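You operate a simulated robot arm through the tools that you are given. There is no shell and no other tool. Be economical: measure what you need, move in short steps, check, and stop when the job is done.

You run a simulated two-armed robot. Do the job below in one go: nothing can be reset, and whatever is moved stays where it is left.

## Task
Put the tall box on the counter by the jugs away on the upper middle shelf under the till. Switch the switch under the left small urn off. Open the pot cupboard door, fetch the napkins labelled "snack" from the counter by the pot and set it on the shelf of the pot cupboard and shut the door again. Take the lid off the blue pot and lay it down on the counter by the pot. Take the film roll from the shelf of the open bench bay and leave it on the side bench. Take the box on the side bench and put it away on the fourth board from the bottom of the wire shelving. Stack the tub that says "taro" from the side bench on top of the tub labelled "pudding". Open the bench cupboard door, fetch the green jelly tub from the steel stand in the bench cupboard and set it on the fridge top beyond the well, then shut the door. Press the screen key to switch it off. Press the alarm key on the black fridge two times. Do these in any order. Set down upright: film roll, box, green jelly tub.

It is judged by the outcome, as a careful person would: the job done as asked, and still so three seconds after it is handed in. It fails if anything else is knocked over, pushed out of place, dropped, spilled or broken. A push-on lid holds only when it is set on centred and level and pressed home; a screw cap is set on level and turned clockwise until tight. Flat cloth is picked up by pressing the open fingertips on it (5 to 10 N) and closing them slowly along it; thin cloth reads only 2 to 8 mm in the jaws.

## Robot
Two 7-joint arms with fingered hands on one trunk, on a base that drives. Base frame: it is fixed to the floor where the robot stands at the start and does not move with it; the origin is under the middle of the robot, x ahead of it, y to its left, z up; the surface under the hand at the start is at about z = 954. Readings come in mm, rad, newtons and seconds.
The left shoulder is at the start at [60, 177, 900], the right one opposite. With the tool pointing down near the work surface each hand reaches from about 440 to 960 mm from the robot's upright axis, wherever it stands, measured 20 degrees to its own side. Places, roughly: alarm key on the black fridge [-1600, -1000, 700]; bench cupboard door [500, 2700, 500]; blue pot (7x7x6 cm) [1500, 1500, 1000]; box [250, 3000, 1000]; film roll [250, 3250, 500]; fourth board of the wire shelving [2700, 2200, 1300]; fridge top beyond the well (47x20 cm) [-2140, -820, 960]; green jelly tub [500, 2750, 750]; napkins [1500, 1250, 1000]; pot cupboard door [1500, 1600, 500]; screen key [-1200, 1200, 1100]; shelf of the pot cupboard [1800, 1400, 500]; side bench [400, 3000, 1000]; switch under the left small urn [1200, 800, 1000]; tall box [750, -500, 1000]; tub [500, 3000, 1000]; upper middle shelf under the till [-2500, -2800, 500]. Payload 4 kg a hand.
The TCP of each hand is the grasp point between the finger pads, 37 mm short of the fingertips. In the tool frame z runs along the fingers and y along their closing line. Largest opening 124 mm; the body of the gripper starts 43 mm behind the TCP. The gripper is a hand of 3 fingers: y runs from the thumb to the fingers, the wrist lies at [-15, -108, -202] in the tool frame, and closing takes about 1.5 s.
Orientation is told as [roll, pitch, yaw] about the base's x, y, z axes, in that order, counted from this pose: with the fingers straight down and the wrist toward the robot, the tool's x, y and z point along [0, 1, 0], [1, 0, 0] and [0, 0, -1] of the base frame.

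## Interface
- The arms move only by the tool servo_tool. It takes "left_deltas", "right_deltas" or both (then of equal length, played together; a hand with none holds still); each is a list of rows, each a list of 6 numbers: the shift along the tool's x, y, z in mm, then the turn, a rotation vector about the tool's x, y, z in rad. In form: [[x, y, z, ax, ay, az], ...]. A call has 1 to 20 rows; each row shifts and turns the commanded pose from where the row before left it, along the tool's axes as they then stand. "left_jaw" and "right_jaw" are, for a hand that has rows, the opening, from 0 (shut) to 1 (fully open), set as the call begins (left out, the last holds). Each row takes 0.2 s and may step no farther than 50 mm and 0.15 rad from the row before; otherwise, or with a gripper value out of range, the whole call is refused. A pose out of reach is approached as far as the arm can. The call stops where the force on the tool passes 40 N (or 10 N more than at its start, if that is more) or the arm is blocked; 0.2 s more then pass. The fingers move at their own pace (about 72 mm/s each) and stop on an object; they squeeze with about 25 N. The grip force told is the motor's: it shows also when the fingers shut on nothing. Time passes only in rows, and 0.2 s behind the last, so rows that do not move let the fingers close. It gives the time, the measured TCP pose, the force on the tool (base axes), the opening and the grip force at its end, in the units of the frame above (readings bear some noise), with the torque about the TCP (base axes, N m) and any sound that the robot's microphone picked up.
- Cameras (640 x 400 px; columns grow to the right, rows downward): "scene" is now at [43.6, -49.2, 1564.9]; the picture's right is [-0.57, -0.82, 0.00], its down [-0.46, 0.32, -0.83] and it looks along [0.68, -0.47, -0.56] (base axes); focal length 289 px, centre (320, 200). "left" rides on the left gripper at [-64, -76, -137] in its tool frame; the picture's right is [-0.84, -0.26, 0.48], its down [0.48, -0.76, 0.43] and it looks along [0.26, 0.60, 0.76] (tool axes); focal length 256 px, centre (320, 200). "right" rides on the right gripper at [64, -76, -137] in its tool frame; the picture's right is [-0.84, 0.26, -0.48], its down [-0.48, -0.76, 0.43] and it looks along [-0.26, 0.60, 0.76] (tool axes); focal length 256 px, centre (320, 200). There is no depth. A picture from a camera that has moved, and an enlarged one, comes with that camera's place and axes in the base frame and with its lens.
- get_image(camera): a new picture of that camera. The clock stands still meanwhile.
- raise_lower(by): slides the trunk up (or, below 0, down) by that many mm; the arms and the scene camera ride with it, the base frame stays. It gives what a move gives, with no picture.
- base_move(legs): drives the robot by 1 to 6 legs, each [ahead, left, turn to the left] in mm, mm and rad, along the robot's own axes; the way and the turn of a leg run together, so that a leg with both is an arc; at most 1500 mm and 3.142 rad a leg. The arms and the cameras ride along, it lands a little off, and it stops where it bumps. It gives what a move gives.
- curl_fingers(index, middle, thumb_bend, thumb_turn, hand): sets how far each is bent, from 0 (flat) to 100 (curled in); at 30 the hand is open as for a grip, at 70 the pads meet at the TCP. One left out holds its place. A second passes; each finger stops where it meets its share of the squeeze, and holds until it gets a number again. A gripper value or a shape takes the hand back. It gives what a move gives, with no picture; readings hold the bend of each and the force on the fingers (four entries, about 0 where the hand has none), thumb and palm. thumb_turn goes from beside the hand (0) to across from the fingers (100), as for a grip.
- preshape(shape, hand): the hand has 3 fingers and takes this shape, open, in about a second: jaw (thumb against the fingers, like two jaws); tri (thumb and two fingers); tip (a fingertip pinch); poke (one finger out to press); point (the index stretched); flat (the hand flat); cup (the hand cupped); fist (a fist). The gripper value then closes the fingers along that shape, each until it touches; the sizes above hold for jaw. It gives what a move gives, with no picture.
- head_to(pan, tilt): turns the head with the scene camera to pan (to the left, within 1.501 rad either way) and tilt (down, from -0.506 to 1.204), counted from straight ahead of the robot. It gives what a move gives.
- enlarge(camera, box): a new picture of the part [left, top, right, bottom] of that camera's present view, enlarged. The clock stands still meanwhile.
- close_job(): hands the job in; it is judged then, once.

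Work in short steps. Places have to be worked out from the pictures, the camera data and where the tool is seen: move nearer, look again, correct. Check each grasp and each placing, and mend what went wrong. You have 525 turns and 318 pictures in all, those below and enlarged ones among them. Open the grippers and draw the arms clear of the work before you hand the job in, unless the task says otherwise; then end with one line.

The tools are called after ">>>" by a JSON object that holds its "name" and its "arguments". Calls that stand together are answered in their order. servo_tool: Moves the arms, as the interface text tells. Its arguments: {"type":"object","properties":{"left_deltas":{"type":"array","items":{"type":"array","items":{"type":"number"}}},"left_jaw":{"type":"number"},"right_deltas":{"type":"array","items":{"type":"array","items":{"type":"number"}}},"right_jaw":{"type":"number"}},"required":[]} The other tools are called the same way: raise_lower (by) slides the trunk up or down; preshape (shape, hand) gives the hand a shape; curl_fingers (index, middle, thumb_bend, thumb_turn, hand) moves the fingers one by one; base_move (legs) drives the base; head_to (pan, tilt) turns the head that bears the scene camera; get_image (camera) takes a picture; enlarge (camera, box) takes an enlarged picture of a part of a camera's view; close_job () hands the job in.

At the start:

```text
clock: 0.0
left_ee_pos: [510.4, -101.2, 1253.8]
left_tcp_rot: [0.001, 0.0, -0.001]
left_force: [-0.5, -0.3, -0.4]
left_moment: [-0.03, -0.03, 0.02]
left_opening: 123.7
left_gripper_force: 0.1
left_shape: jaw
left_bend: [30.0, 30.0, 30.0, 98.0]
left_finger forces: [0.1, 0.1, 0.1, 0.0, 0.0, 0.1]
right_ee_pos: [410.4, -438.3, 1232.3]
right_tcp_rot: [0.001, -0.001, 0.0]
right_force: [0.9, -0.4, -0.3]
right_moment: [-0.04, 0.02, -0.05]
right_opening: 123.6
right_gripper_force: 0.0
right_shape: jaw
right_bend: [30.0, 30.0, 30.0, 98.0]
right_finger forces: [0.1, 0.0, 0.0, 0.0, 0.0, 0.1]
trunk travel left (down, up): [-425.0, 165.0]
robot x, y, heading: [0.1, 1.3, 0.005]
head pan, tilt: [-0.607, 0.59]
```

scene: 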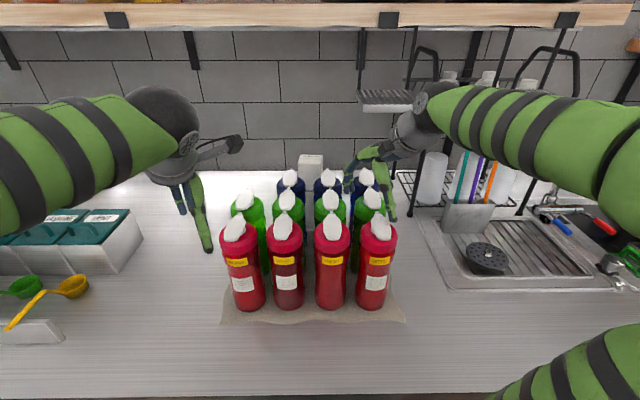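
right: 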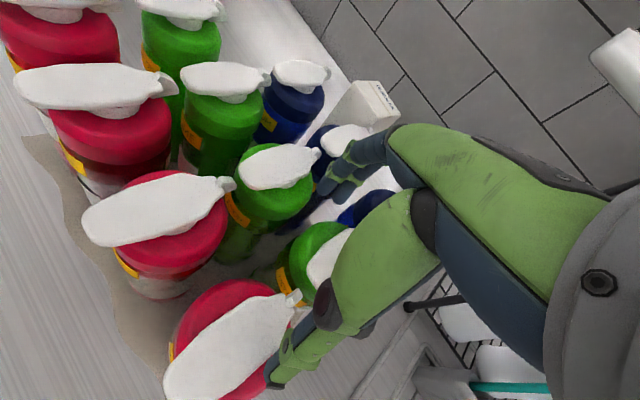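
left: 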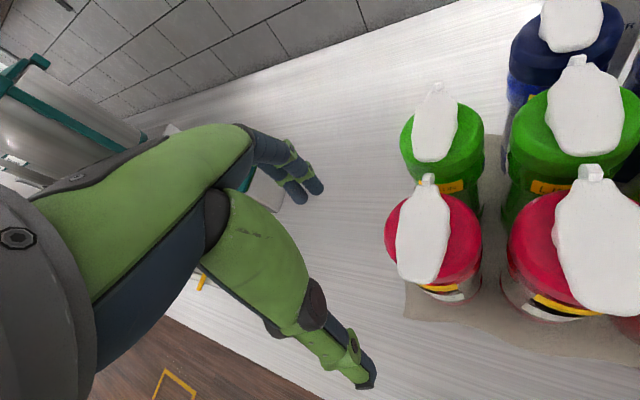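

I start by looking closer at the tall box behind the jugs, and around the room.

>>> {"name": "enlarge", "arguments": {"camera": "scene", "box": [220, 120, 420, 245]}}

>>> {"name": "head_to", "arguments": {"pan": 0.6, "tilt": 0.4}}

>>> {"name": "get_image", "arguments": {"camera": "scene"}}

>>> {"name": "head_to", "arguments": {"pan": 1.5, "tilt": 0.3}}

>>> {"name": "get_image", "arguments": {"camera": "scene"}}

>>> {"name": "head_to", "arguments": {"pan": -1.5, "tilt": 0.3}}

>>> {"name": "get_image", "arguments": {"camera": "scene"}}

```text
3.20 times, centred on (320, 182) of scene
camera zoom: at [43.6, -49.2, 1564.9], right [-0.57, -0.82, 0.0], down [-0.46, 0.32, -0.83], along [0.68, -0.47, -0.56], focal length 925 px, centre (320, 256)
```

zoom: 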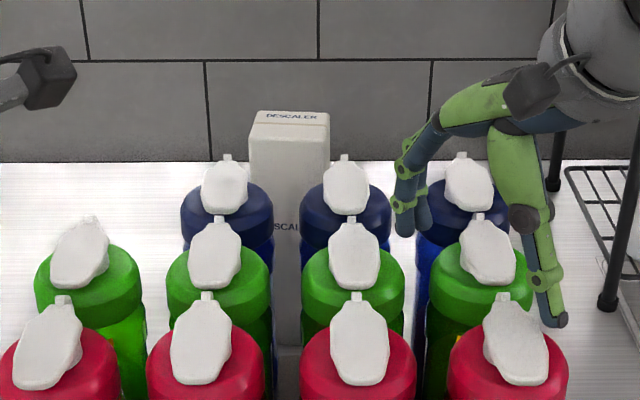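

```text
clock: 1.4
left_ee_pos: [510.3, -101.0, 1254.2]
left_tcp_rot: [-0.002, 0.0, 0.001]
left_force: [-0.7, -0.4, -0.2]
left_moment: [0.0, 0.01, 0.04]
left_opening: 123.7
left_gripper_force: 0.0
left_shape: jaw
left_bend: [30.0, 30.0, 30.0, 98.0]
left_finger forces: [0.1, 0.1, 0.1, 0.0, 0.0, 0.1]
right_ee_pos: [409.5, -437.6, 1232.1]
right_tcp_rot: [0.002, 0.0, 0.0]
right_force: [0.4, 0.3, -0.3]
right_moment: [-0.01, -0.02, 0.0]
right_opening: 124.0
right_gripper_force: 0.0
right_shape: jaw
right_bend: [30.0, 30.0, 30.0, 98.0]
right_finger forces: [0.0, 0.0, 0.0, 0.1, 0.0, 0.0]
trunk travel left (down, up): [-425.0, 165.0]
robot x, y, heading: [4.4, -3.2, 0.004]
head pan, tilt: [0.6, 0.4]
```

```text
313 pictures are left
camera scene: at [47.2, 53.7, 1582.2], right [0.56, -0.83, 0.0], down [-0.32, -0.22, -0.92], along [0.76, 0.52, -0.39], focal length 289 px, centre (320, 200)
```

scene: 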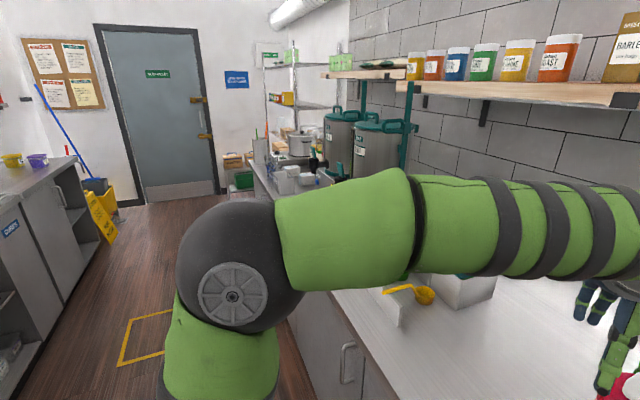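

```text
clock: 2.6
left_ee_pos: [510.4, -100.1, 1252.5]
left_tcp_rot: [0.001, 0.001, -0.001]
left_force: [-0.1, -0.4, 0.7]
left_moment: [0.0, -0.01, -0.03]
left_opening: 123.6
left_gripper_force: 0.0
left_shape: jaw
left_bend: [30.0, 30.0, 30.0, 98.0]
left_finger forces: [0.0, 0.0, 0.0, 0.1, 0.0, 0.0]
right_ee_pos: [409.9, -438.3, 1232.0]
right_tcp_rot: [0.0, 0.001, -0.001]
right_force: [-0.4, 0.0, 0.7]
right_moment: [0.02, 0.0, 0.02]
right_opening: 123.4
right_gripper_force: 0.0
right_shape: jaw
right_bend: [30.0, 30.0, 30.0, 98.0]
right_finger forces: [0.0, 0.0, 0.0, 0.0, 0.1, 0.0]
trunk travel left (down, up): [-425.0, 165.0]
robot x, y, heading: [1.8, -2.5, 0.003]
head pan, tilt: [1.499, 0.3]
```

```text
312 pictures are left
camera scene: at [-22.6, 94.5, 1591.5], right [1.0, -0.07, 0.0], down [-0.02, -0.29, -0.96], along [0.07, 0.95, -0.3], focal length 289 px, centre (320, 200)
```

scene: 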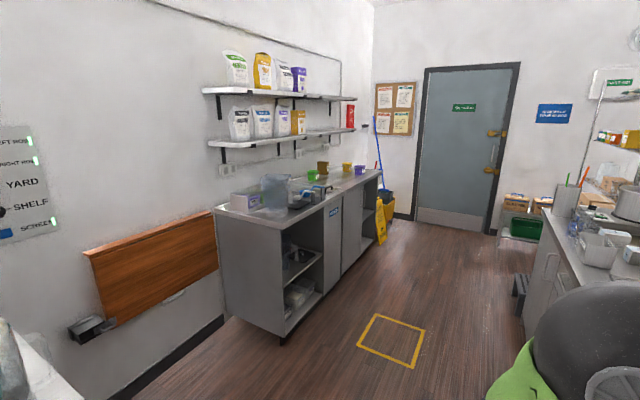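

```text
clock: 5.2
left_ee_pos: [509.4, -100.5, 1253.8]
left_tcp_rot: [0.0, -0.001, 0.0]
left_force: [0.4, -0.7, 0.4]
left_moment: [0.02, -0.03, 0.0]
left_opening: 123.6
left_gripper_force: 0.1
left_shape: jaw
left_bend: [30.0, 30.0, 30.0, 98.0]
left_finger forces: [0.1, 0.0, 0.0, 0.1, 0.0, 0.0]
right_ee_pos: [410.5, -438.0, 1232.1]
right_tcp_rot: [0.0, -0.001, 0.001]
right_force: [0.3, -0.1, 0.4]
right_moment: [-0.01, -0.01, 0.0]
right_opening: 123.6
right_gripper_force: 0.0
right_shape: jaw
right_bend: [30.0, 30.0, 30.0, 98.0]
right_finger forces: [0.0, 0.0, 0.0, 0.0, 0.1, 0.0]
trunk travel left (down, up): [-425.0, 165.0]
robot x, y, heading: [3.1, 2.3, -0.002]
head pan, tilt: [-1.499, 0.3]
```

```text
311 pictures are left
camera scene: at [-22.6, -91.7, 1591.5], right [-1.0, -0.07, 0.0], down [-0.02, 0.29, -0.96], along [0.07, -0.95, -0.3], focal length 289 px, centre (320, 200)
```

scene: 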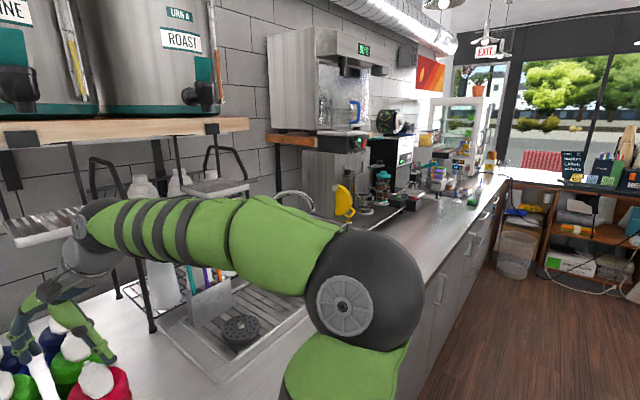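

The room is turned about -0.607 rad from the base frame (the counter wall normal is along heading -0.607). I raise the trunk to clear the jugs, turn to face the counter and look down at the box.

>>> {"name": "raise_lower", "arguments": {"by": 160}}

>>> {"name": "base_move", "arguments": {"legs": [[0, 0, -0.607]]}}

>>> {"name": "head_to", "arguments": {"pan": 0.0, "tilt": 0.6}}

>>> {"name": "get_image", "arguments": {"camera": "scene"}}

```text
clock: 7.0
left_ee_pos: [509.8, -100.5, 1413.4]
left_tcp_rot: [0.001, 0.0, 0.001]
left_force: [-0.3, -0.1, -0.2]
left_moment: [-0.04, 0.01, 0.02]
left_opening: 123.5
left_gripper_force: 0.0
left_shape: jaw
left_bend: [30.0, 30.0, 30.0, 98.0]
left_finger forces: [0.1, 0.1, 0.0, 0.0, 0.1, 0.1]
right_ee_pos: [410.4, -438.5, 1393.0]
right_tcp_rot: [0.001, -0.001, -0.001]
right_force: [0.2, -0.2, -1.0]
right_moment: [0.0, -0.02, -0.01]
right_opening: 123.4
right_gripper_force: 0.0
right_shape: jaw
right_bend: [30.0, 30.0, 30.0, 98.0]
right_finger forces: [0.0, 0.0, 0.0, 0.1, 0.0, 0.1]
trunk travel left (down, up): [-585.0, 5.0]
robot x, y, heading: [-0.1, -2.8, 0.002]
head pan, tilt: [-1.499, 0.3]
```

```text
clock: 9.1
left_ee_pos: [356.6, -379.3, 1412.9]
left_tcp_rot: [-0.001, 0.002, -0.619]
left_force: [0.6, -0.4, -0.4]
left_moment: [0.01, 0.02, -0.01]
left_opening: 123.7
left_gripper_force: 0.0
left_shape: jaw
left_bend: [30.0, 30.0, 30.0, 98.0]
left_finger forces: [0.1, 0.1, 0.0, 0.0, 0.1, 0.0]
right_ee_pos: [79.9, -594.6, 1392.1]
right_tcp_rot: [-0.001, 0.0, -0.619]
right_force: [1.6, -0.5, -0.4]
right_moment: [-0.02, -0.03, -0.02]
right_opening: 123.9
right_gripper_force: 0.0
right_shape: jaw
right_bend: [30.0, 30.0, 30.0, 98.0]
right_finger forces: [0.1, 0.0, 0.0, 0.0, 0.1, 0.0]
trunk travel left (down, up): [-585.0, 5.0]
robot x, y, heading: [1.2, 3.5, -0.62]
head pan, tilt: [-1.499, 0.3]
```

```text
clock: 10.7
left_ee_pos: [357.0, -380.1, 1413.8]
left_tcp_rot: [0.0, 0.0, -0.621]
left_force: [0.0, -1.3, 0.3]
left_moment: [0.0, -0.01, -0.01]
left_opening: 123.6
left_gripper_force: 0.1
left_shape: jaw
left_bend: [30.0, 30.0, 30.0, 98.0]
left_finger forces: [0.0, 0.2, 0.1, 0.0, 0.1, 0.0]
right_ee_pos: [79.3, -595.0, 1393.3]
right_tcp_rot: [0.0, -0.001, -0.62]
right_force: [-0.5, 0.4, -0.1]
right_moment: [-0.05, -0.03, 0.01]
right_opening: 123.9
right_gripper_force: 0.1
right_shape: jaw
right_bend: [30.0, 30.0, 30.0, 98.0]
right_finger forces: [0.1, 0.0, 0.1, 0.1, 0.1, 0.0]
trunk travel left (down, up): [-585.0, 5.0]
robot x, y, heading: [0.5, -3.6, -0.618]
head pan, tilt: [0.0, 0.6]
```

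```text
310 pictures are left
camera scene: at [48.1, -32.7, 1724.0], right [-0.58, -0.81, 0.0], down [-0.46, 0.33, -0.83], along [0.67, -0.48, -0.56], focal length 289 px, centre (320, 200)
```

scene: 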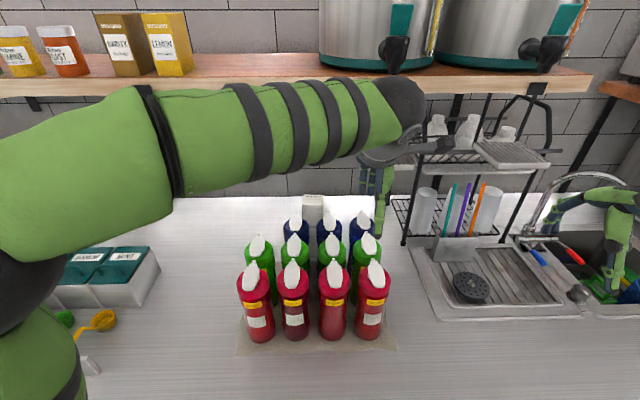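

>>> {"name": "enlarge", "arguments": {"camera": "scene", "box": [230, 170, 420, 289]}}

>>> {"name": "get_image", "arguments": {"camera": "left"}}

```text
3.36 times, centred on (325, 230) of scene
camera zoom: at [48.1, -32.7, 1724.0], right [-0.58, -0.81, 0.0], down [-0.46, 0.33, -0.83], along [0.67, -0.48, -0.56], focal length 972 px, centre (303, 101)
```

zoom: 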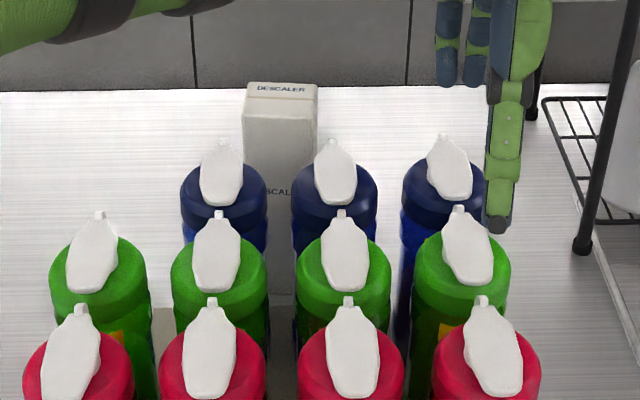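

```text
308 pictures are left
camera left: at [257.8, -386.4, 1550.3], right [-0.7, -0.53, -0.48], down [-0.34, 0.83, -0.43], along [0.63, -0.14, -0.76], focal length 256 px, centre (320, 200)
```

left: 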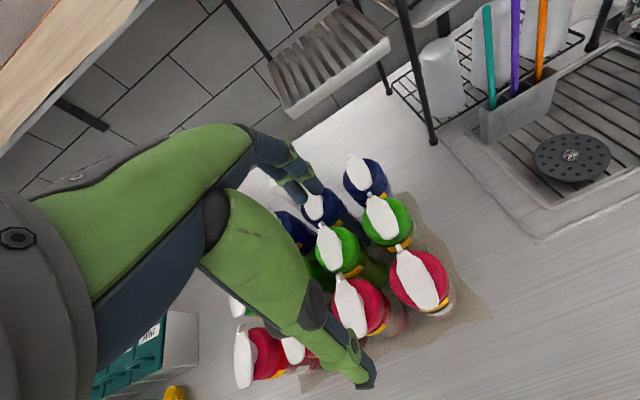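

The box is about at n≈850 (room depth), u≈12, top z≈1189, 70 mm wide, just behind the blue jugs. I will grip it with the left hand across its width with the wrist to the left, so I turn the hand 90° first.

>>> {"name": "servo_tool", "arguments": {"left_deltas": [[0, 0, 0, 0, 0, 0.143], [0, 0, 0, 0, 0, 0.143], [0, 0, 0, 0, 0, 0.143], [0, 0, 0, 0, 0, 0.143], [0, 0, 0, 0, 0, 0.143], [0, 0, 0, 0, 0, 0.143], [0, 0, 0, 0, 0, 0.143], [0, 0, 0, 0, 0, 0.143], [0, 0, 0, 0, 0, 0.143], [0, 0, 0, 0, 0, 0.143], [0, 0, 0, 0, 0, 0.141]]}}

>>> {"name": "get_image", "arguments": {"camera": "left"}}

>>> {"name": "get_image", "arguments": {"camera": "scene"}}

```text
clock: 13.1
left_ee_pos: [357.9, -378.7, 1412.7]
left_tcp_rot: [-0.001, 0.001, -2.194]
left_force: [0.5, -0.3, -0.1]
left_moment: [0.02, 0.01, 0.01]
left_opening: 123.4
left_gripper_force: 0.1
left_shape: jaw
left_bend: [30.0, 30.0, 30.0, 98.0]
left_finger forces: [0.0, 0.0, 0.1, 0.0, 0.0, 0.0]
right_ee_pos: [79.1, -594.6, 1393.4]
right_tcp_rot: [0.0, 0.0, -0.619]
right_force: [-0.4, -0.3, 0.5]
right_moment: [-0.02, 0.0, -0.01]
right_opening: 123.5
right_gripper_force: 0.0
right_shape: jaw
right_bend: [30.0, 30.0, 30.0, 98.0]
right_finger forces: [0.1, 0.0, 0.0, 0.1, 0.0, 0.1]
trunk travel left (down, up): [-585.0, 5.0]
robot x, y, heading: [-0.1, -2.0, -0.619]
head pan, tilt: [0.0, 0.6]
```

```text
307 pictures are left
camera left: at [349.9, -279.6, 1549.8], right [-0.53, 0.7, -0.48], down [0.84, 0.34, -0.44], along [-0.14, -0.63, -0.76], focal length 256 px, centre (320, 200)
```

left: 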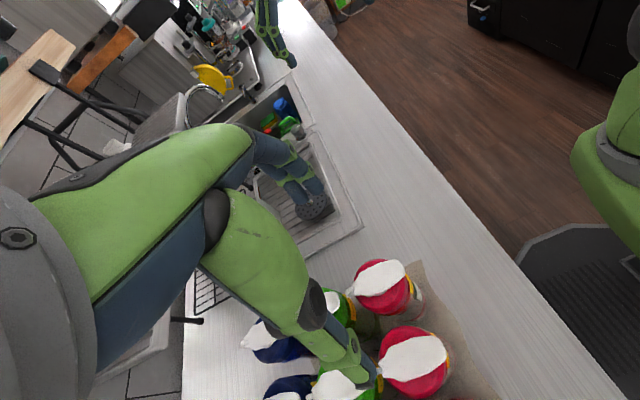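

```text
306 pictures are left
camera scene: at [48.6, -33.0, 1724.0], right [-0.58, -0.81, 0.0], down [-0.46, 0.33, -0.82], along [0.67, -0.48, -0.57], focal length 289 px, centre (320, 200)
```

scene: 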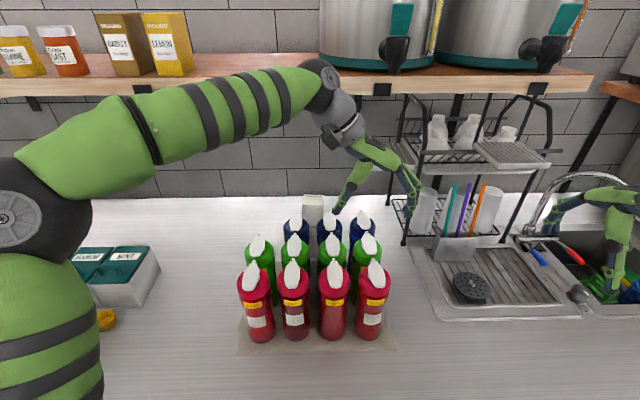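

Turn worked. Now I go around the left side of the jugs: left, down to z≈1250, then forward under the shelf.

>>> {"name": "servo_tool", "arguments": {"left_deltas": [[0, -45, 0, 0, 0, 0], [0, -45, 0, 0, 0, 0], [0, -45, 0, 0, 0, 0], [0, -45, 0, 0, 0, 0], [0, -45, 0, 0, 0, 0], [0, -45, 0, 0, 0, 0], [0, -45, 0, 0, 0, 0], [0, -47, 0, 0, 0, 0], [0, 0, 42, 0, 0, 0], [0, 0, 42, 0, 0, 0], [0, 0, 42, 0, 0, 0], [0, 0, 40, 0, 0, 0], [42, 0, 0, 0, 0, 0], [42, 0, 0, 0, 0, 0], [42, 0, 0, 0, 0, 0], [42, 0, 0, 0, 0, 0], [42, 0, 0, 0, 0, 0], [42, 0, 0, 0, 0, 0]]}}

>>> {"name": "get_image", "arguments": {"camera": "left"}}

>>> {"name": "get_image", "arguments": {"camera": "scene"}}

```text
clock: 16.9
left_ee_pos: [773.9, -231.6, 1248.1]
left_tcp_rot: [-0.004, 0.002, -2.19]
left_force: [-0.2, 0.0, -0.1]
left_moment: [0.03, 0.03, 0.01]
left_opening: 123.8
left_gripper_force: 0.0
left_shape: jaw
left_bend: [30.0, 30.0, 30.0, 98.0]
left_finger forces: [0.0, 0.1, 0.1, 0.0, 0.1, 0.0]
right_ee_pos: [81.8, -597.2, 1390.8]
right_tcp_rot: [0.001, 0.002, -0.618]
right_force: [0.3, -1.3, 0.2]
right_moment: [0.03, 0.01, 0.0]
right_opening: 123.7
right_gripper_force: 0.0
right_shape: jaw
right_bend: [30.0, 30.0, 30.0, 98.0]
right_finger forces: [0.0, 0.0, 0.0, 0.0, 0.0, 0.0]
trunk travel left (down, up): [-585.0, 5.0]
robot x, y, heading: [1.0, -1.2, -0.619]
head pan, tilt: [0.0, 0.6]
```

```text
305 pictures are left
camera left: at [766.7, -133.1, 1385.5], right [-0.53, 0.7, -0.48], down [0.83, 0.34, -0.44], along [-0.14, -0.63, -0.76], focal length 256 px, centre (320, 200)
```

left: 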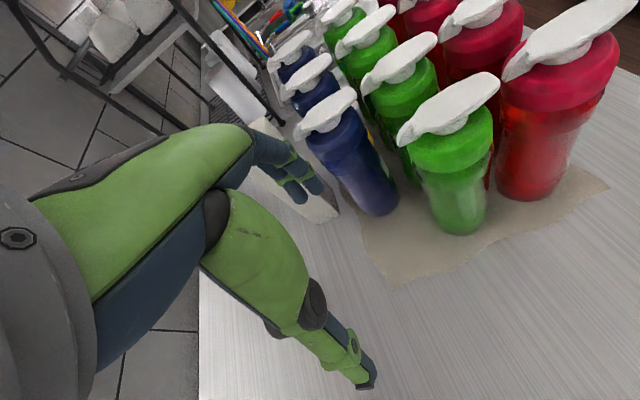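

```text
304 pictures are left
camera scene: at [49.9, -34.9, 1724.0], right [-0.58, -0.81, 0.0], down [-0.46, 0.33, -0.82], along [0.67, -0.48, -0.57], focal length 289 px, centre (320, 200)
```

scene: 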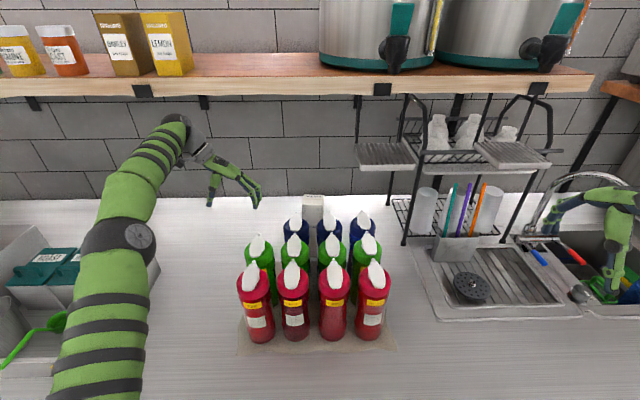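

Box's near-left bottom corner works out at n≈821, u≈45, consistent. I go forward 83 then right 240, above the box top.

>>> {"name": "servo_tool", "arguments": {"left_deltas": [[42, 0, 0, 0, 0, 0], [41, 0, 0, 0, 0, 0], [0, 40, 0, 0, 0, 0], [0, 40, 0, 0, 0, 0], [0, 40, 0, 0, 0, 0], [0, 40, 0, 0, 0, 0], [0, 40, 0, 0, 0, 0], [0, 40, 0, 0, 0, 0], [0, 0, 0, 0, 0, 0]]}}

>>> {"name": "get_image", "arguments": {"camera": "left"}}

>>> {"name": "enlarge", "arguments": {"camera": "scene", "box": [230, 130, 420, 249]}}

```text
clock: 18.9
left_ee_pos: [640.6, -440.9, 1237.6]
left_tcp_rot: [0.002, 0.0, -2.192]
left_force: [-0.1, 0.8, 0.0]
left_moment: [-0.01, -0.03, 0.02]
left_opening: 123.8
left_gripper_force: 0.1
left_shape: jaw
left_bend: [30.0, 30.0, 30.0, 98.0]
left_finger forces: [0.1, 0.1, 0.1, 0.1, 0.0, 0.1]
left hand out of reach, approached as far as the arm can: row 1, 2
right_ee_pos: [80.1, -594.7, 1393.2]
right_tcp_rot: [0.0, -0.001, -0.62]
right_force: [-0.5, -1.0, 0.2]
right_moment: [-0.01, -0.01, 0.0]
right_opening: 123.9
right_gripper_force: 0.1
right_shape: jaw
right_bend: [30.0, 30.0, 30.0, 98.0]
right_finger forces: [0.0, 0.1, 0.0, 0.1, 0.0, 0.0]
trunk travel left (down, up): [-585.0, 5.0]
robot x, y, heading: [4.8, -0.1, -0.62]
head pan, tilt: [0.0, 0.6]
```

```text
303 pictures are left
camera left: at [633.0, -341.6, 1374.5], right [-0.53, 0.69, -0.48], down [0.83, 0.34, -0.44], along [-0.14, -0.64, -0.76], focal length 256 px, centre (320, 200)
```

left: 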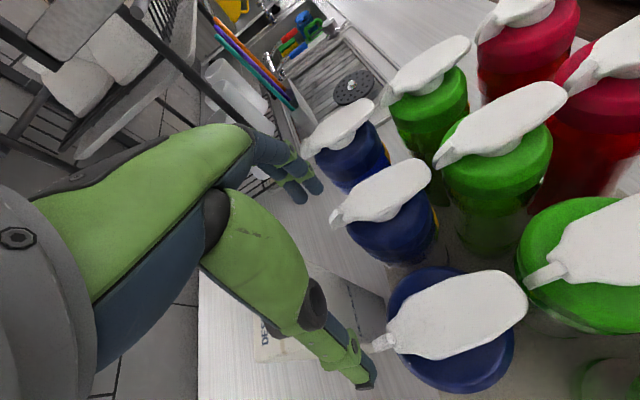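

```text
3.36 times, centred on (325, 190) of scene
camera zoom: at [48.5, -31.3, 1724.0], right [-0.58, -0.81, 0.0], down [-0.46, 0.33, -0.83], along [0.67, -0.48, -0.56], focal length 972 px, centre (303, 235)
```

zoom: 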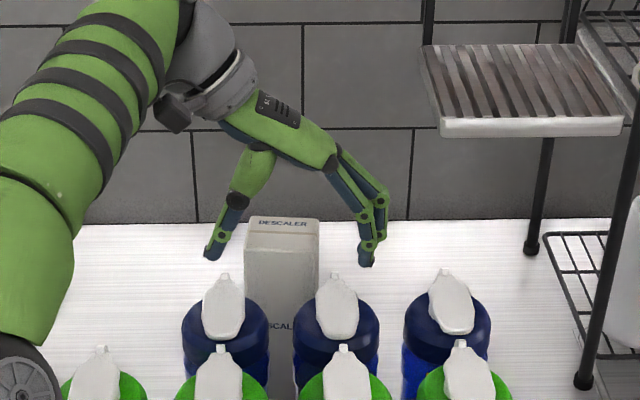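

In u the hand straddles the box well, but n is ~70 mm short (arm out of reach). I check how much room the base has to the counter by looking down.

>>> {"name": "head_to", "arguments": {"pan": 0.0, "tilt": 1.2}}

>>> {"name": "get_image", "arguments": {"camera": "scene"}}

>>> {"name": "get_image", "arguments": {"camera": "right"}}

```text
clock: 19.9
left_ee_pos: [639.8, -441.0, 1236.8]
left_tcp_rot: [0.001, 0.001, -2.189]
left_force: [0.2, -0.3, -0.3]
left_moment: [-0.01, 0.0, -0.02]
left_opening: 123.8
left_gripper_force: 0.1
left_shape: jaw
left_bend: [30.0, 30.0, 30.0, 98.0]
left_finger forces: [0.0, 0.0, 0.1, 0.1, 0.0, 0.0]
right_ee_pos: [80.3, -594.6, 1392.0]
right_tcp_rot: [-0.001, -0.001, -0.621]
right_force: [-0.5, -0.6, 0.5]
right_moment: [0.01, -0.01, -0.01]
right_opening: 123.8
right_gripper_force: 0.1
right_shape: jaw
right_bend: [30.0, 30.0, 30.0, 98.0]
right_finger forces: [0.0, 0.0, 0.0, 0.1, 0.1, 0.1]
trunk travel left (down, up): [-585.0, 5.0]
robot x, y, heading: [-0.1, -0.9, -0.62]
head pan, tilt: [0.0, 1.201]
```

```text
301 pictures are left
camera scene: at [21.8, -13.9, 1679.4], right [-0.58, -0.81, 0.0], down [-0.76, 0.54, -0.36], along [0.3, -0.21, -0.93], focal length 289 px, centre (320, 200)
```

scene: 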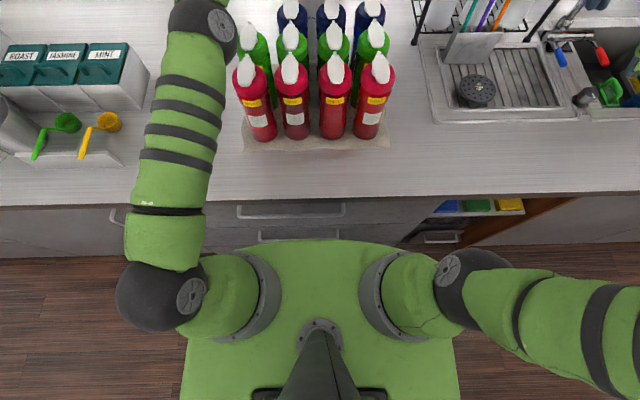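

```text
300 pictures are left
camera right: at [54.7, -499.1, 1528.6], right [-0.28, -0.83, 0.48], down [-0.9, 0.05, -0.43], along [0.34, -0.55, -0.76], focal length 256 px, centre (320, 200)
```

right: 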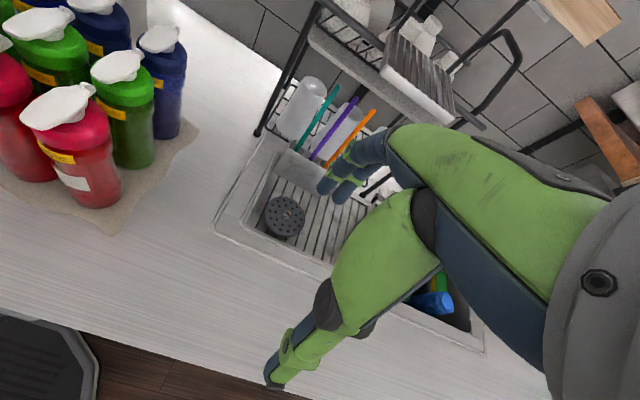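

The base has little space ahead, so instead I tilt the tool forward by 0.3 rad (wrist back toward the robot) and reach ahead 70 mm.

>>> {"name": "head_to", "arguments": {"pan": 0.0, "tilt": 0.6}}

>>> {"name": "servo_tool", "arguments": {"left_deltas": [[0, 0, 0, 0, 0.15, 0], [0, 0, 0, 0, 0.15, 0], [34, 0, 10, 0, 0, 0], [34, 0, 10, 0, 0, 0], [0, 0, 0, 0, 0, 0]]}}

>>> {"name": "get_image", "arguments": {"camera": "left"}}

>>> {"name": "enlarge", "arguments": {"camera": "scene", "box": [230, 130, 420, 249]}}

```text
clock: 20.9
left_ee_pos: [640.5, -441.7, 1237.3]
left_tcp_rot: [0.0, -0.001, -2.19]
left_force: [0.1, 0.8, -0.2]
left_moment: [0.0, 0.02, -0.01]
left_opening: 123.6
left_gripper_force: 0.1
left_shape: jaw
left_bend: [30.0, 30.0, 30.0, 98.0]
left_finger forces: [0.0, 0.0, 0.0, 0.0, 0.0, 0.0]
right_ee_pos: [79.3, -594.7, 1391.9]
right_tcp_rot: [-0.001, 0.001, -0.62]
right_force: [-0.3, -0.3, -0.4]
right_moment: [-0.01, -0.01, 0.03]
right_opening: 123.6
right_gripper_force: 0.0
right_shape: jaw
right_bend: [30.0, 30.0, 30.0, 98.0]
right_finger forces: [0.0, 0.0, 0.0, 0.0, 0.0, 0.0]
trunk travel left (down, up): [-585.0, 5.0]
robot x, y, heading: [2.1, 2.0, -0.624]
head pan, tilt: [0.0, 0.6]
```

```text
clock: 22.1
left_ee_pos: [693.0, -473.8, 1235.6]
left_tcp_rot: [0.299, -0.001, -2.191]
left_force: [-0.3, -0.5, 0.8]
left_moment: [-0.03, 0.01, -0.01]
left_opening: 123.8
left_gripper_force: 0.0
left_shape: jaw
left_bend: [30.0, 30.0, 30.0, 98.0]
left_finger forces: [0.1, 0.1, 0.0, 0.0, 0.0, 0.1]
left hand out of reach, approached as far as the arm can: row 4
right_ee_pos: [79.2, -593.6, 1393.0]
right_tcp_rot: [0.0, 0.001, -0.618]
right_force: [0.0, 1.4, 0.1]
right_moment: [0.03, -0.01, 0.02]
right_opening: 123.9
right_gripper_force: 0.1
right_shape: jaw
right_bend: [30.0, 30.0, 30.0, 98.0]
right_finger forces: [0.1, 0.0, 0.0, 0.0, 0.1, 0.1]
trunk travel left (down, up): [-585.0, 5.0]
robot x, y, heading: [-1.9, 0.2, -0.619]
head pan, tilt: [0.0, 0.6]
```

```text
299 pictures are left
camera left: at [654.0, -353.5, 1347.6], right [-0.39, 0.59, -0.71], down [0.92, 0.28, -0.27], along [0.03, -0.76, -0.65], focal length 256 px, centre (320, 200)
```

left: 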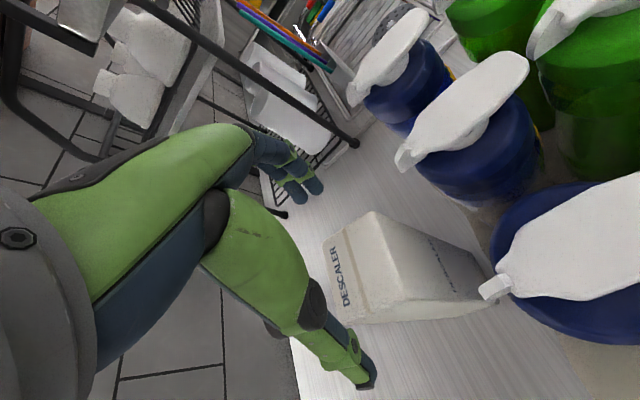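

```text
3.36 times, centred on (325, 190) of scene
camera zoom: at [48.1, -31.7, 1724.0], right [-0.58, -0.81, 0.0], down [-0.46, 0.33, -0.83], along [0.67, -0.48, -0.56], focal length 972 px, centre (303, 235)
```

zoom: 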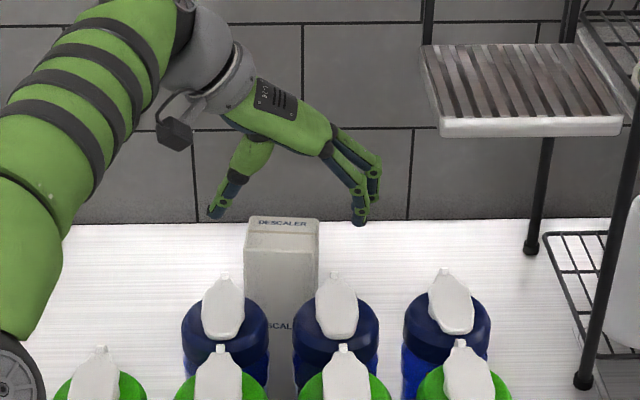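

TCP is at n≈840, u≈6 over the box. I descend ~88 mm straight down, shift 5 mm left, and close.

>>> {"name": "servo_tool", "arguments": {"left_deltas": [[-1, -5, 30, 0, 0, 0], [-9, 0, 29, 0, 0, 0], [-9, 0, 29, 0, 0, 0], [0, 0, 0, 0, 0, 0]]}}

>>> {"name": "get_image", "arguments": {"camera": "left"}}

```text
clock: 23.1
left_ee_pos: [701.4, -473.5, 1148.0]
left_tcp_rot: [0.307, -0.003, -2.189]
left_force: [3.8, 3.4, 18.7]
left_moment: [0.55, 0.19, -0.18]
left_opening: 123.8
left_gripper_force: 0.1
left_shape: jaw
left_bend: [30.0, 30.0, 29.0, 98.0]
left_finger forces: [0.1, 0.1, 0.1, 0.0, 18.5, 0.0]
right_ee_pos: [79.6, -593.9, 1392.4]
right_tcp_rot: [-0.001, -0.001, -0.622]
right_force: [-0.5, -1.1, 0.5]
right_moment: [0.0, -0.01, 0.0]
right_opening: 123.5
right_gripper_force: 0.1
right_shape: jaw
right_bend: [30.0, 30.0, 30.0, 98.0]
right_finger forces: [0.0, 0.0, 0.0, 0.0, 0.0, 0.0]
trunk travel left (down, up): [-585.0, 5.0]
robot x, y, heading: [1.9, 0.3, -0.617]
head pan, tilt: [0.0, 0.6]
```

```text
297 pictures are left
camera left: at [663.0, -352.6, 1260.7], right [-0.39, 0.59, -0.71], down [0.92, 0.28, -0.27], along [0.04, -0.76, -0.65], focal length 256 px, centre (320, 200)
```

left: 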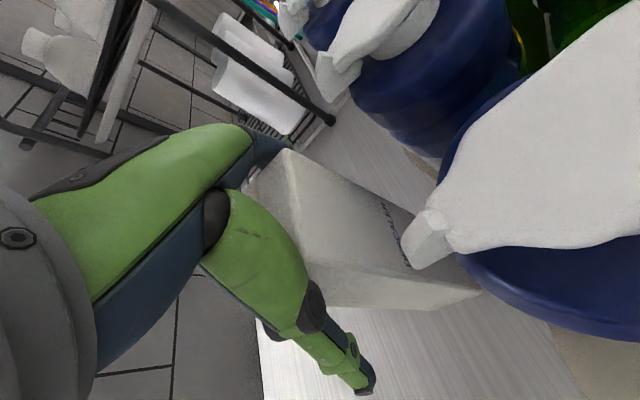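

The thumb's root presses the box top; I lift 12 mm, shift slightly left, and close.

>>> {"name": "servo_tool", "arguments": {"left_deltas": [[4, 0, -12, 0, 0, 0], [0, -5, 0, 0, 0, 0], [0, 0, 0, 0, 0, 0]]}}

>>> {"name": "servo_tool", "arguments": {"left_deltas": [[0, 0, 0, 0, 0, 0], [0, 0, 0, 0, 0, 0], [0, 0, 0, 0, 0, 0], [0, 0, 0, 0, 0, 0], [0, 0, 0, 0, 0, 0], [0, 0, 0, 0, 0, 0], [0, 0, 0, 0, 0, 0]], "left_jaw": 0.0}}

>>> {"name": "get_image", "arguments": {"camera": "left"}}

>>> {"name": "enlarge", "arguments": {"camera": "scene", "box": [230, 130, 420, 249]}}

```text
clock: 23.9
left_ee_pos: [703.1, -472.3, 1155.9]
left_tcp_rot: [0.299, -0.001, -2.192]
left_force: [-0.1, 0.0, -0.7]
left_moment: [-0.05, 0.0, -0.02]
left_opening: 123.9
left_gripper_force: 0.0
left_shape: jaw
left_bend: [30.0, 30.0, 30.0, 98.0]
left_finger forces: [0.0, 0.1, 0.0, 0.1, 0.5, 0.1]
right_ee_pos: [79.8, -595.2, 1391.0]
right_tcp_rot: [0.002, 0.001, -0.62]
right_force: [0.0, -0.7, 0.4]
right_moment: [0.04, 0.0, -0.02]
right_opening: 123.6
right_gripper_force: 0.1
right_shape: jaw
right_bend: [30.0, 30.0, 30.0, 98.0]
right_finger forces: [0.1, 0.0, 0.0, 0.0, 0.1, 0.1]
trunk travel left (down, up): [-585.0, 5.0]
robot x, y, heading: [-1.1, -0.9, -0.623]
head pan, tilt: [0.0, 0.6]
```

```text
clock: 25.5
left_ee_pos: [702.1, -473.3, 1159.0]
left_tcp_rot: [0.3, -0.001, -2.189]
left_force: [-2.5, -1.7, 6.9]
left_moment: [-0.89, 0.66, -0.14]
left_opening: 90.6
left_gripper_force: 24.8
left_shape: jaw
left_bend: [35.0, 38.0, 3.0, 99.0]
left_finger forces: [22.4, 8.9, 0.0, 0.0, 29.2, 0.1]
right_ee_pos: [79.5, -595.8, 1392.6]
right_tcp_rot: [0.0, 0.0, -0.622]
right_force: [-0.9, -0.6, -0.1]
right_moment: [0.01, 0.02, 0.0]
right_opening: 123.9
right_gripper_force: 0.0
right_shape: jaw
right_bend: [30.0, 30.0, 30.0, 98.0]
right_finger forces: [0.1, 0.0, 0.0, 0.0, 0.0, 0.0]
trunk travel left (down, up): [-585.0, 5.0]
robot x, y, heading: [0.9, 0.1, -0.619]
head pan, tilt: [0.0, 0.6]
```

```text
296 pictures are left
camera left: at [665.1, -351.7, 1270.8], right [-0.39, 0.59, -0.71], down [0.92, 0.28, -0.27], along [0.03, -0.76, -0.65], focal length 256 px, centre (320, 200)
```

left: 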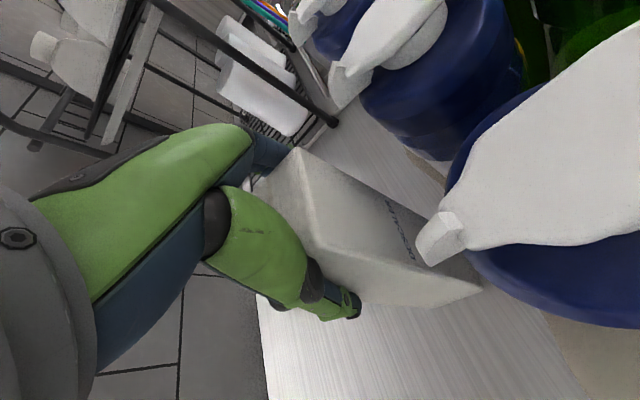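

```text
3.36 times, centred on (325, 190) of scene
camera zoom: at [47.3, -32.4, 1724.0], right [-0.58, -0.81, 0.0], down [-0.46, 0.33, -0.83], along [0.67, -0.48, -0.56], focal length 972 px, centre (303, 235)
```

zoom: 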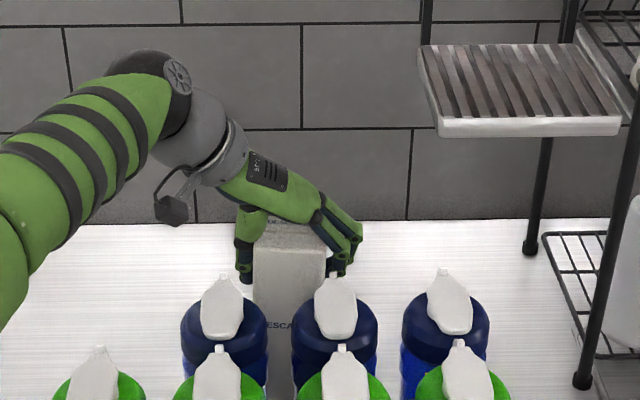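

The thumb is bent right back (3), so the hand sits too far right of the box. I reopen, shift 15 mm left and close again.

>>> {"name": "servo_tool", "arguments": {"left_deltas": [[0, 0, 0, 0, 0, 0], [0, 0, 0, 0, 0, 0], [0, 0, 0, 0, 0, 0], [0, 0, 0, 0, 0, 0], [0, -8, 0, 0, 0, 0], [0, -8, 0, 0, 0, 0], [0, 0, 0, 0, 0, 0]], "left_jaw": 1.0}}

>>> {"name": "servo_tool", "arguments": {"left_deltas": [[0, 0, 0, 0, 0, 0], [0, 0, 0, 0, 0, 0], [0, 0, 0, 0, 0, 0], [0, 0, 0, 0, 0, 0], [0, 0, 0, 0, 0, 0], [0, 0, 0, 0, 0, 0], [0, 0, 0, 0, 0, 0]], "left_jaw": 0.0}}

>>> {"name": "get_image", "arguments": {"camera": "left"}}

>>> {"name": "enlarge", "arguments": {"camera": "scene", "box": [230, 130, 420, 249]}}

```text
clock: 27.1
left_ee_pos: [710.3, -460.2, 1157.9]
left_tcp_rot: [0.3, -0.001, -2.191]
left_force: [-0.8, -1.2, 1.6]
left_moment: [0.0, 0.09, 0.01]
left_opening: 123.9
left_gripper_force: 0.0
left_shape: jaw
left_bend: [30.0, 30.0, 30.0, 98.0]
left_finger forces: [2.3, 0.0, 0.0, 0.0, 0.0, 0.1]
right_ee_pos: [78.7, -594.8, 1392.0]
right_tcp_rot: [-0.001, 0.001, -0.622]
right_force: [0.5, 0.0, 0.0]
right_moment: [0.0, 0.01, 0.0]
right_opening: 123.8
right_gripper_force: 0.1
right_shape: jaw
right_bend: [30.0, 30.0, 30.0, 98.0]
right_finger forces: [0.1, 0.0, 0.0, 0.0, 0.0, 0.0]
trunk travel left (down, up): [-585.0, 5.0]
robot x, y, heading: [-1.3, 2.5, -0.624]
head pan, tilt: [0.0, 0.6]
```

```text
clock: 28.7
left_ee_pos: [712.1, -460.6, 1158.7]
left_tcp_rot: [0.3, 0.0, -2.191]
left_force: [-0.6, -2.2, 3.6]
left_moment: [-0.6, 0.63, 0.1]
left_opening: 96.6
left_gripper_force: 25.0
left_shape: jaw
left_bend: [30.0, 35.0, 48.0, 99.0]
left_finger forces: [45.4, 10.6, 0.1, 0.0, 57.9, 0.1]
right_ee_pos: [78.4, -595.2, 1393.4]
right_tcp_rot: [-0.001, 0.0, -0.62]
right_force: [0.2, 0.1, 0.0]
right_moment: [0.0, 0.02, 0.01]
right_opening: 123.5
right_gripper_force: 0.1
right_shape: jaw
right_bend: [30.0, 30.0, 30.0, 98.0]
right_finger forces: [0.1, 0.1, 0.1, 0.0, 0.1, 0.0]
trunk travel left (down, up): [-585.0, 5.0]
robot x, y, heading: [1.2, -0.8, -0.619]
head pan, tilt: [0.0, 0.6]
```

```text
294 pictures are left
camera left: at [673.9, -339.6, 1270.2], right [-0.39, 0.59, -0.71], down [0.92, 0.28, -0.27], along [0.03, -0.76, -0.65], focal length 256 px, centre (320, 200)
```

left: 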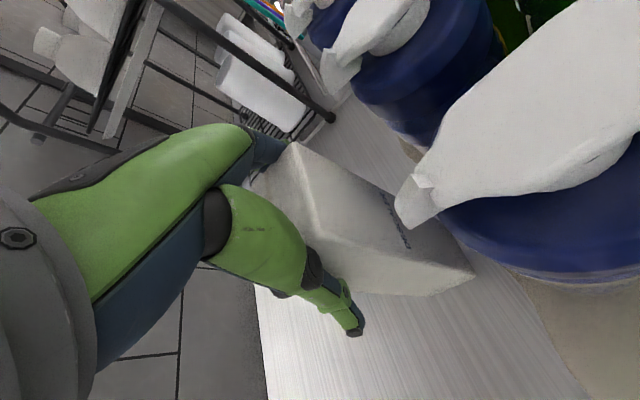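

```text
3.36 times, centred on (325, 190) of scene
camera zoom: at [47.8, -32.6, 1724.0], right [-0.58, -0.81, 0.0], down [-0.46, 0.33, -0.83], along [0.67, -0.48, -0.56], focal length 972 px, centre (303, 235)
```

zoom: 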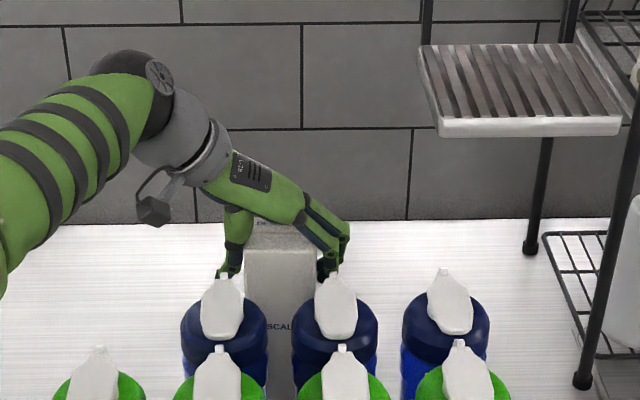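

Now the squeeze is firm (45/58 N). I lift 25 mm and check.

>>> {"name": "servo_tool", "arguments": {"left_deltas": [[3, 0, -10, 0, 0, 0], [5, 0, -14, 0, 0, 0], [0, 0, 0, 0, 0, 0]]}}

>>> {"name": "get_image", "arguments": {"camera": "left"}}

>>> {"name": "enlarge", "arguments": {"camera": "scene", "box": [230, 130, 420, 249]}}

```text
clock: 29.5
left_ee_pos: [712.1, -460.5, 1183.6]
left_tcp_rot: [0.299, -0.001, -2.192]
left_force: [0.0, -0.4, -4.4]
left_moment: [-0.02, -0.04, 0.0]
left_opening: 93.8
left_gripper_force: 25.2
left_shape: jaw
left_bend: [34.0, 37.0, 52.0, 99.0]
left_finger forces: [20.0, 8.4, 0.0, 0.0, 29.4, 0.0]
right_ee_pos: [80.9, -594.5, 1392.1]
right_tcp_rot: [-0.001, -0.001, -0.62]
right_force: [-1.2, 0.4, 0.4]
right_moment: [-0.02, -0.01, -0.01]
right_opening: 123.8
right_gripper_force: 0.2
right_shape: jaw
right_bend: [30.0, 30.0, 30.0, 98.0]
right_finger forces: [0.0, 0.0, 0.1, 0.0, 0.0, 0.0]
trunk travel left (down, up): [-585.0, 5.0]
robot x, y, heading: [-2.9, -0.6, -0.621]
head pan, tilt: [0.0, 0.6]
```

```text
292 pictures are left
camera left: at [675.3, -340.1, 1295.2], right [-0.39, 0.59, -0.71], down [0.92, 0.28, -0.27], along [0.03, -0.76, -0.65], focal length 256 px, centre (320, 200)
```

left: 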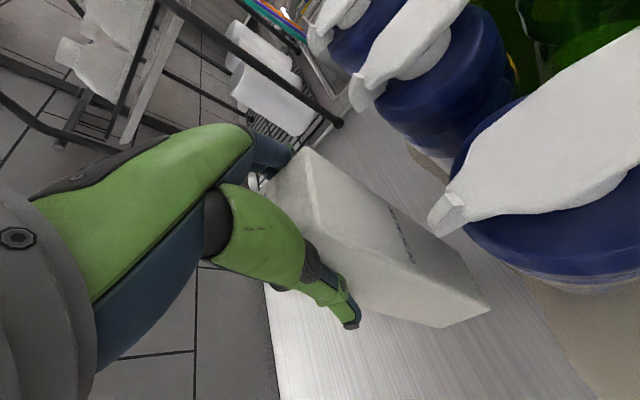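

```text
3.36 times, centred on (325, 190) of scene
camera zoom: at [48.9, -32.7, 1723.9], right [-0.58, -0.81, 0.0], down [-0.46, 0.33, -0.82], along [0.67, -0.48, -0.57], focal length 972 px, centre (303, 235)
```

zoom: 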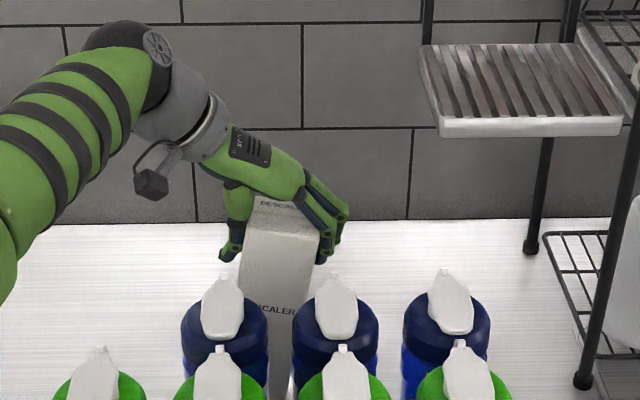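

The box hangs free (≈4.4 N). I strafe the base 280 mm left to carry it clear of the jugs.

>>> {"name": "base_move", "arguments": {"legs": [[0, 280, 0]]}}

>>> {"name": "get_image", "arguments": {"camera": "scene"}}

```text
clock: 31.5
left_ee_pos: [875.8, -232.2, 1183.3]
left_tcp_rot: [0.298, 0.0, -2.186]
left_force: [0.9, 1.4, -5.5]
left_moment: [-0.03, -0.03, 0.0]
left_opening: 93.8
left_gripper_force: 24.9
left_shape: jaw
left_bend: [34.0, 37.0, 52.0, 99.0]
left_finger forces: [19.8, 8.4, 0.0, 0.0, 29.5, 0.0]
right_ee_pos: [243.5, -369.1, 1392.0]
right_tcp_rot: [0.001, -0.001, -0.616]
right_force: [0.5, 0.8, 0.3]
right_moment: [-0.05, 0.02, 0.0]
right_opening: 123.7
right_gripper_force: 0.1
right_shape: jaw
right_bend: [30.0, 30.0, 30.0, 98.0]
right_finger forces: [0.0, 0.0, 0.1, 0.1, 0.1, 0.0]
trunk travel left (down, up): [-585.0, 5.0]
robot x, y, heading: [160.0, 225.5, -0.616]
head pan, tilt: [0.0, 0.6]
```

```text
290 pictures are left
camera scene: at [210.0, 193.7, 1723.9], right [-0.58, -0.82, 0.0], down [-0.46, 0.33, -0.82], along [0.67, -0.48, -0.57], focal length 289 px, centre (320, 200)
```

scene: 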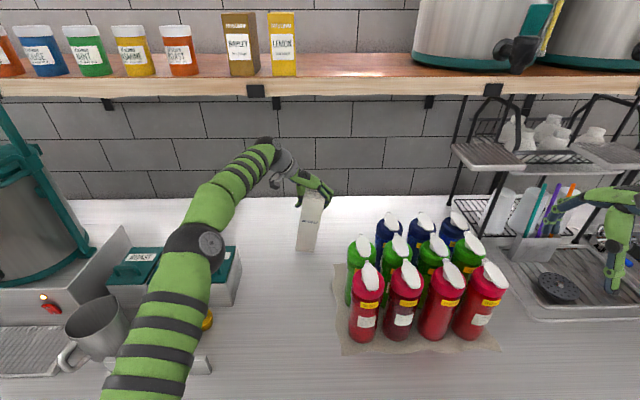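

The box is clear of the jugs. I draw it back toward the robot and up.

>>> {"name": "servo_tool", "arguments": {"left_deltas": [[-38, 0, -12, 0, 0, 0], [-38, 0, -12, 0, 0, 0], [-32, 0, -31, 0, 0, 0], [-32, 0, -31, 0, 0, 0], [-32, 0, -31, 0, 0, 0], [-32, 0, -31, 0, 0, 0], [-38, 0, -12, 0, 0, 0], [-38, 0, -12, 0, 0, 0], [-38, 0, -12, 0, 0, 0]]}}

>>> {"name": "base_move", "arguments": {"legs": [[-450, 0, 0], [0, 0, -1.57]]}}

>>> {"name": "head_to", "arguments": {"pan": 0.0, "tilt": 0.35}}

>>> {"name": "get_image", "arguments": {"camera": "scene"}}

```text
clock: 33.5
left_ee_pos: [580.0, -24.7, 1264.4]
left_tcp_rot: [0.3, -0.001, -2.187]
left_force: [-0.4, 0.6, -4.8]
left_moment: [-0.02, -0.04, 0.01]
left_opening: 93.8
left_gripper_force: 24.9
left_shape: jaw
left_bend: [34.0, 37.0, 52.0, 99.0]
left_finger forces: [19.7, 8.4, 0.1, 0.0, 28.6, 0.0]
right_ee_pos: [240.0, -367.8, 1393.6]
right_tcp_rot: [0.002, 0.002, -0.617]
right_force: [-0.6, 0.6, 0.1]
right_moment: [-0.03, -0.03, 0.0]
right_opening: 123.7
right_gripper_force: 0.0
right_shape: jaw
right_bend: [30.0, 30.0, 30.0, 98.0]
right_finger forces: [0.1, 0.0, 0.0, 0.0, 0.0, 0.0]
trunk travel left (down, up): [-585.0, 5.0]
robot x, y, heading: [160.7, 227.7, -0.617]
head pan, tilt: [0.0, 0.6]
```

```text
clock: 40.0
left_ee_pos: [-452.3, 61.2, 1264.0]
left_tcp_rot: [0.299, -0.001, 2.529]
left_force: [-0.3, 0.0, -5.1]
left_moment: [-0.03, 0.01, 0.0]
left_opening: 93.5
left_gripper_force: 24.9
left_shape: jaw
left_bend: [34.0, 37.0, 52.0, 99.0]
left_finger forces: [19.1, 8.3, 0.1, 0.0, 27.8, 0.0]
right_ee_pos: [-797.0, 398.9, 1392.5]
right_tcp_rot: [0.0, 0.001, -2.184]
right_force: [-0.2, 1.1, -0.6]
right_moment: [0.01, 0.01, -0.01]
right_opening: 123.5
right_gripper_force: 0.1
right_shape: jaw
right_bend: [30.0, 30.0, 30.0, 98.0]
right_finger forces: [0.1, 0.0, 0.0, 0.0, 0.0, 0.0]
trunk travel left (down, up): [-585.0, 5.0]
robot x, y, heading: [-202.0, 487.0, -2.182]
head pan, tilt: [0.0, 0.6]
```

```text
clock: 40.7
left_ee_pos: [-453.3, 62.1, 1265.6]
left_tcp_rot: [0.298, 0.001, 2.53]
left_force: [-0.3, 1.4, -5.7]
left_moment: [-0.01, -0.02, 0.03]
left_opening: 93.5
left_gripper_force: 25.2
left_shape: jaw
left_bend: [34.0, 37.0, 52.0, 99.0]
left_finger forces: [19.0, 8.3, 0.0, 0.0, 27.8, 0.0]
right_ee_pos: [-798.0, 400.1, 1392.2]
right_tcp_rot: [0.002, 0.0, -2.183]
right_force: [-0.3, -0.3, -0.4]
right_moment: [-0.01, 0.01, -0.03]
right_opening: 123.6
right_gripper_force: 0.0
right_shape: jaw
right_bend: [30.0, 30.0, 30.0, 98.0]
right_finger forces: [0.1, 0.0, 0.0, 0.0, 0.0, 0.2]
trunk travel left (down, up): [-585.0, 5.0]
robot x, y, heading: [-204.0, 478.8, -2.185]
head pan, tilt: [0.0, 0.351]
```

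```text
289 pictures are left
camera scene: at [-239.3, 433.3, 1746.7], right [-0.82, 0.58, 0.0], down [0.2, 0.28, -0.94], along [-0.54, -0.77, -0.34], focal length 289 px, centre (320, 200)
```

scene: 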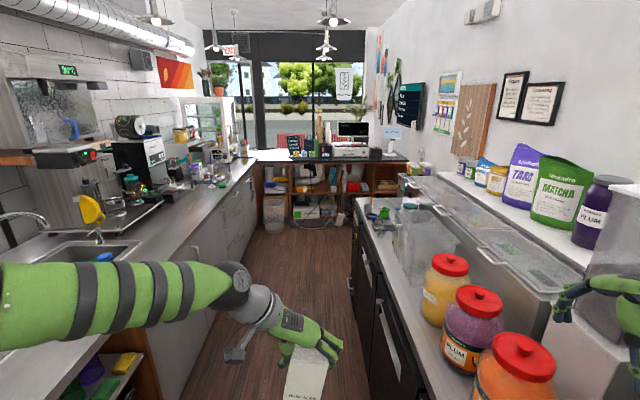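

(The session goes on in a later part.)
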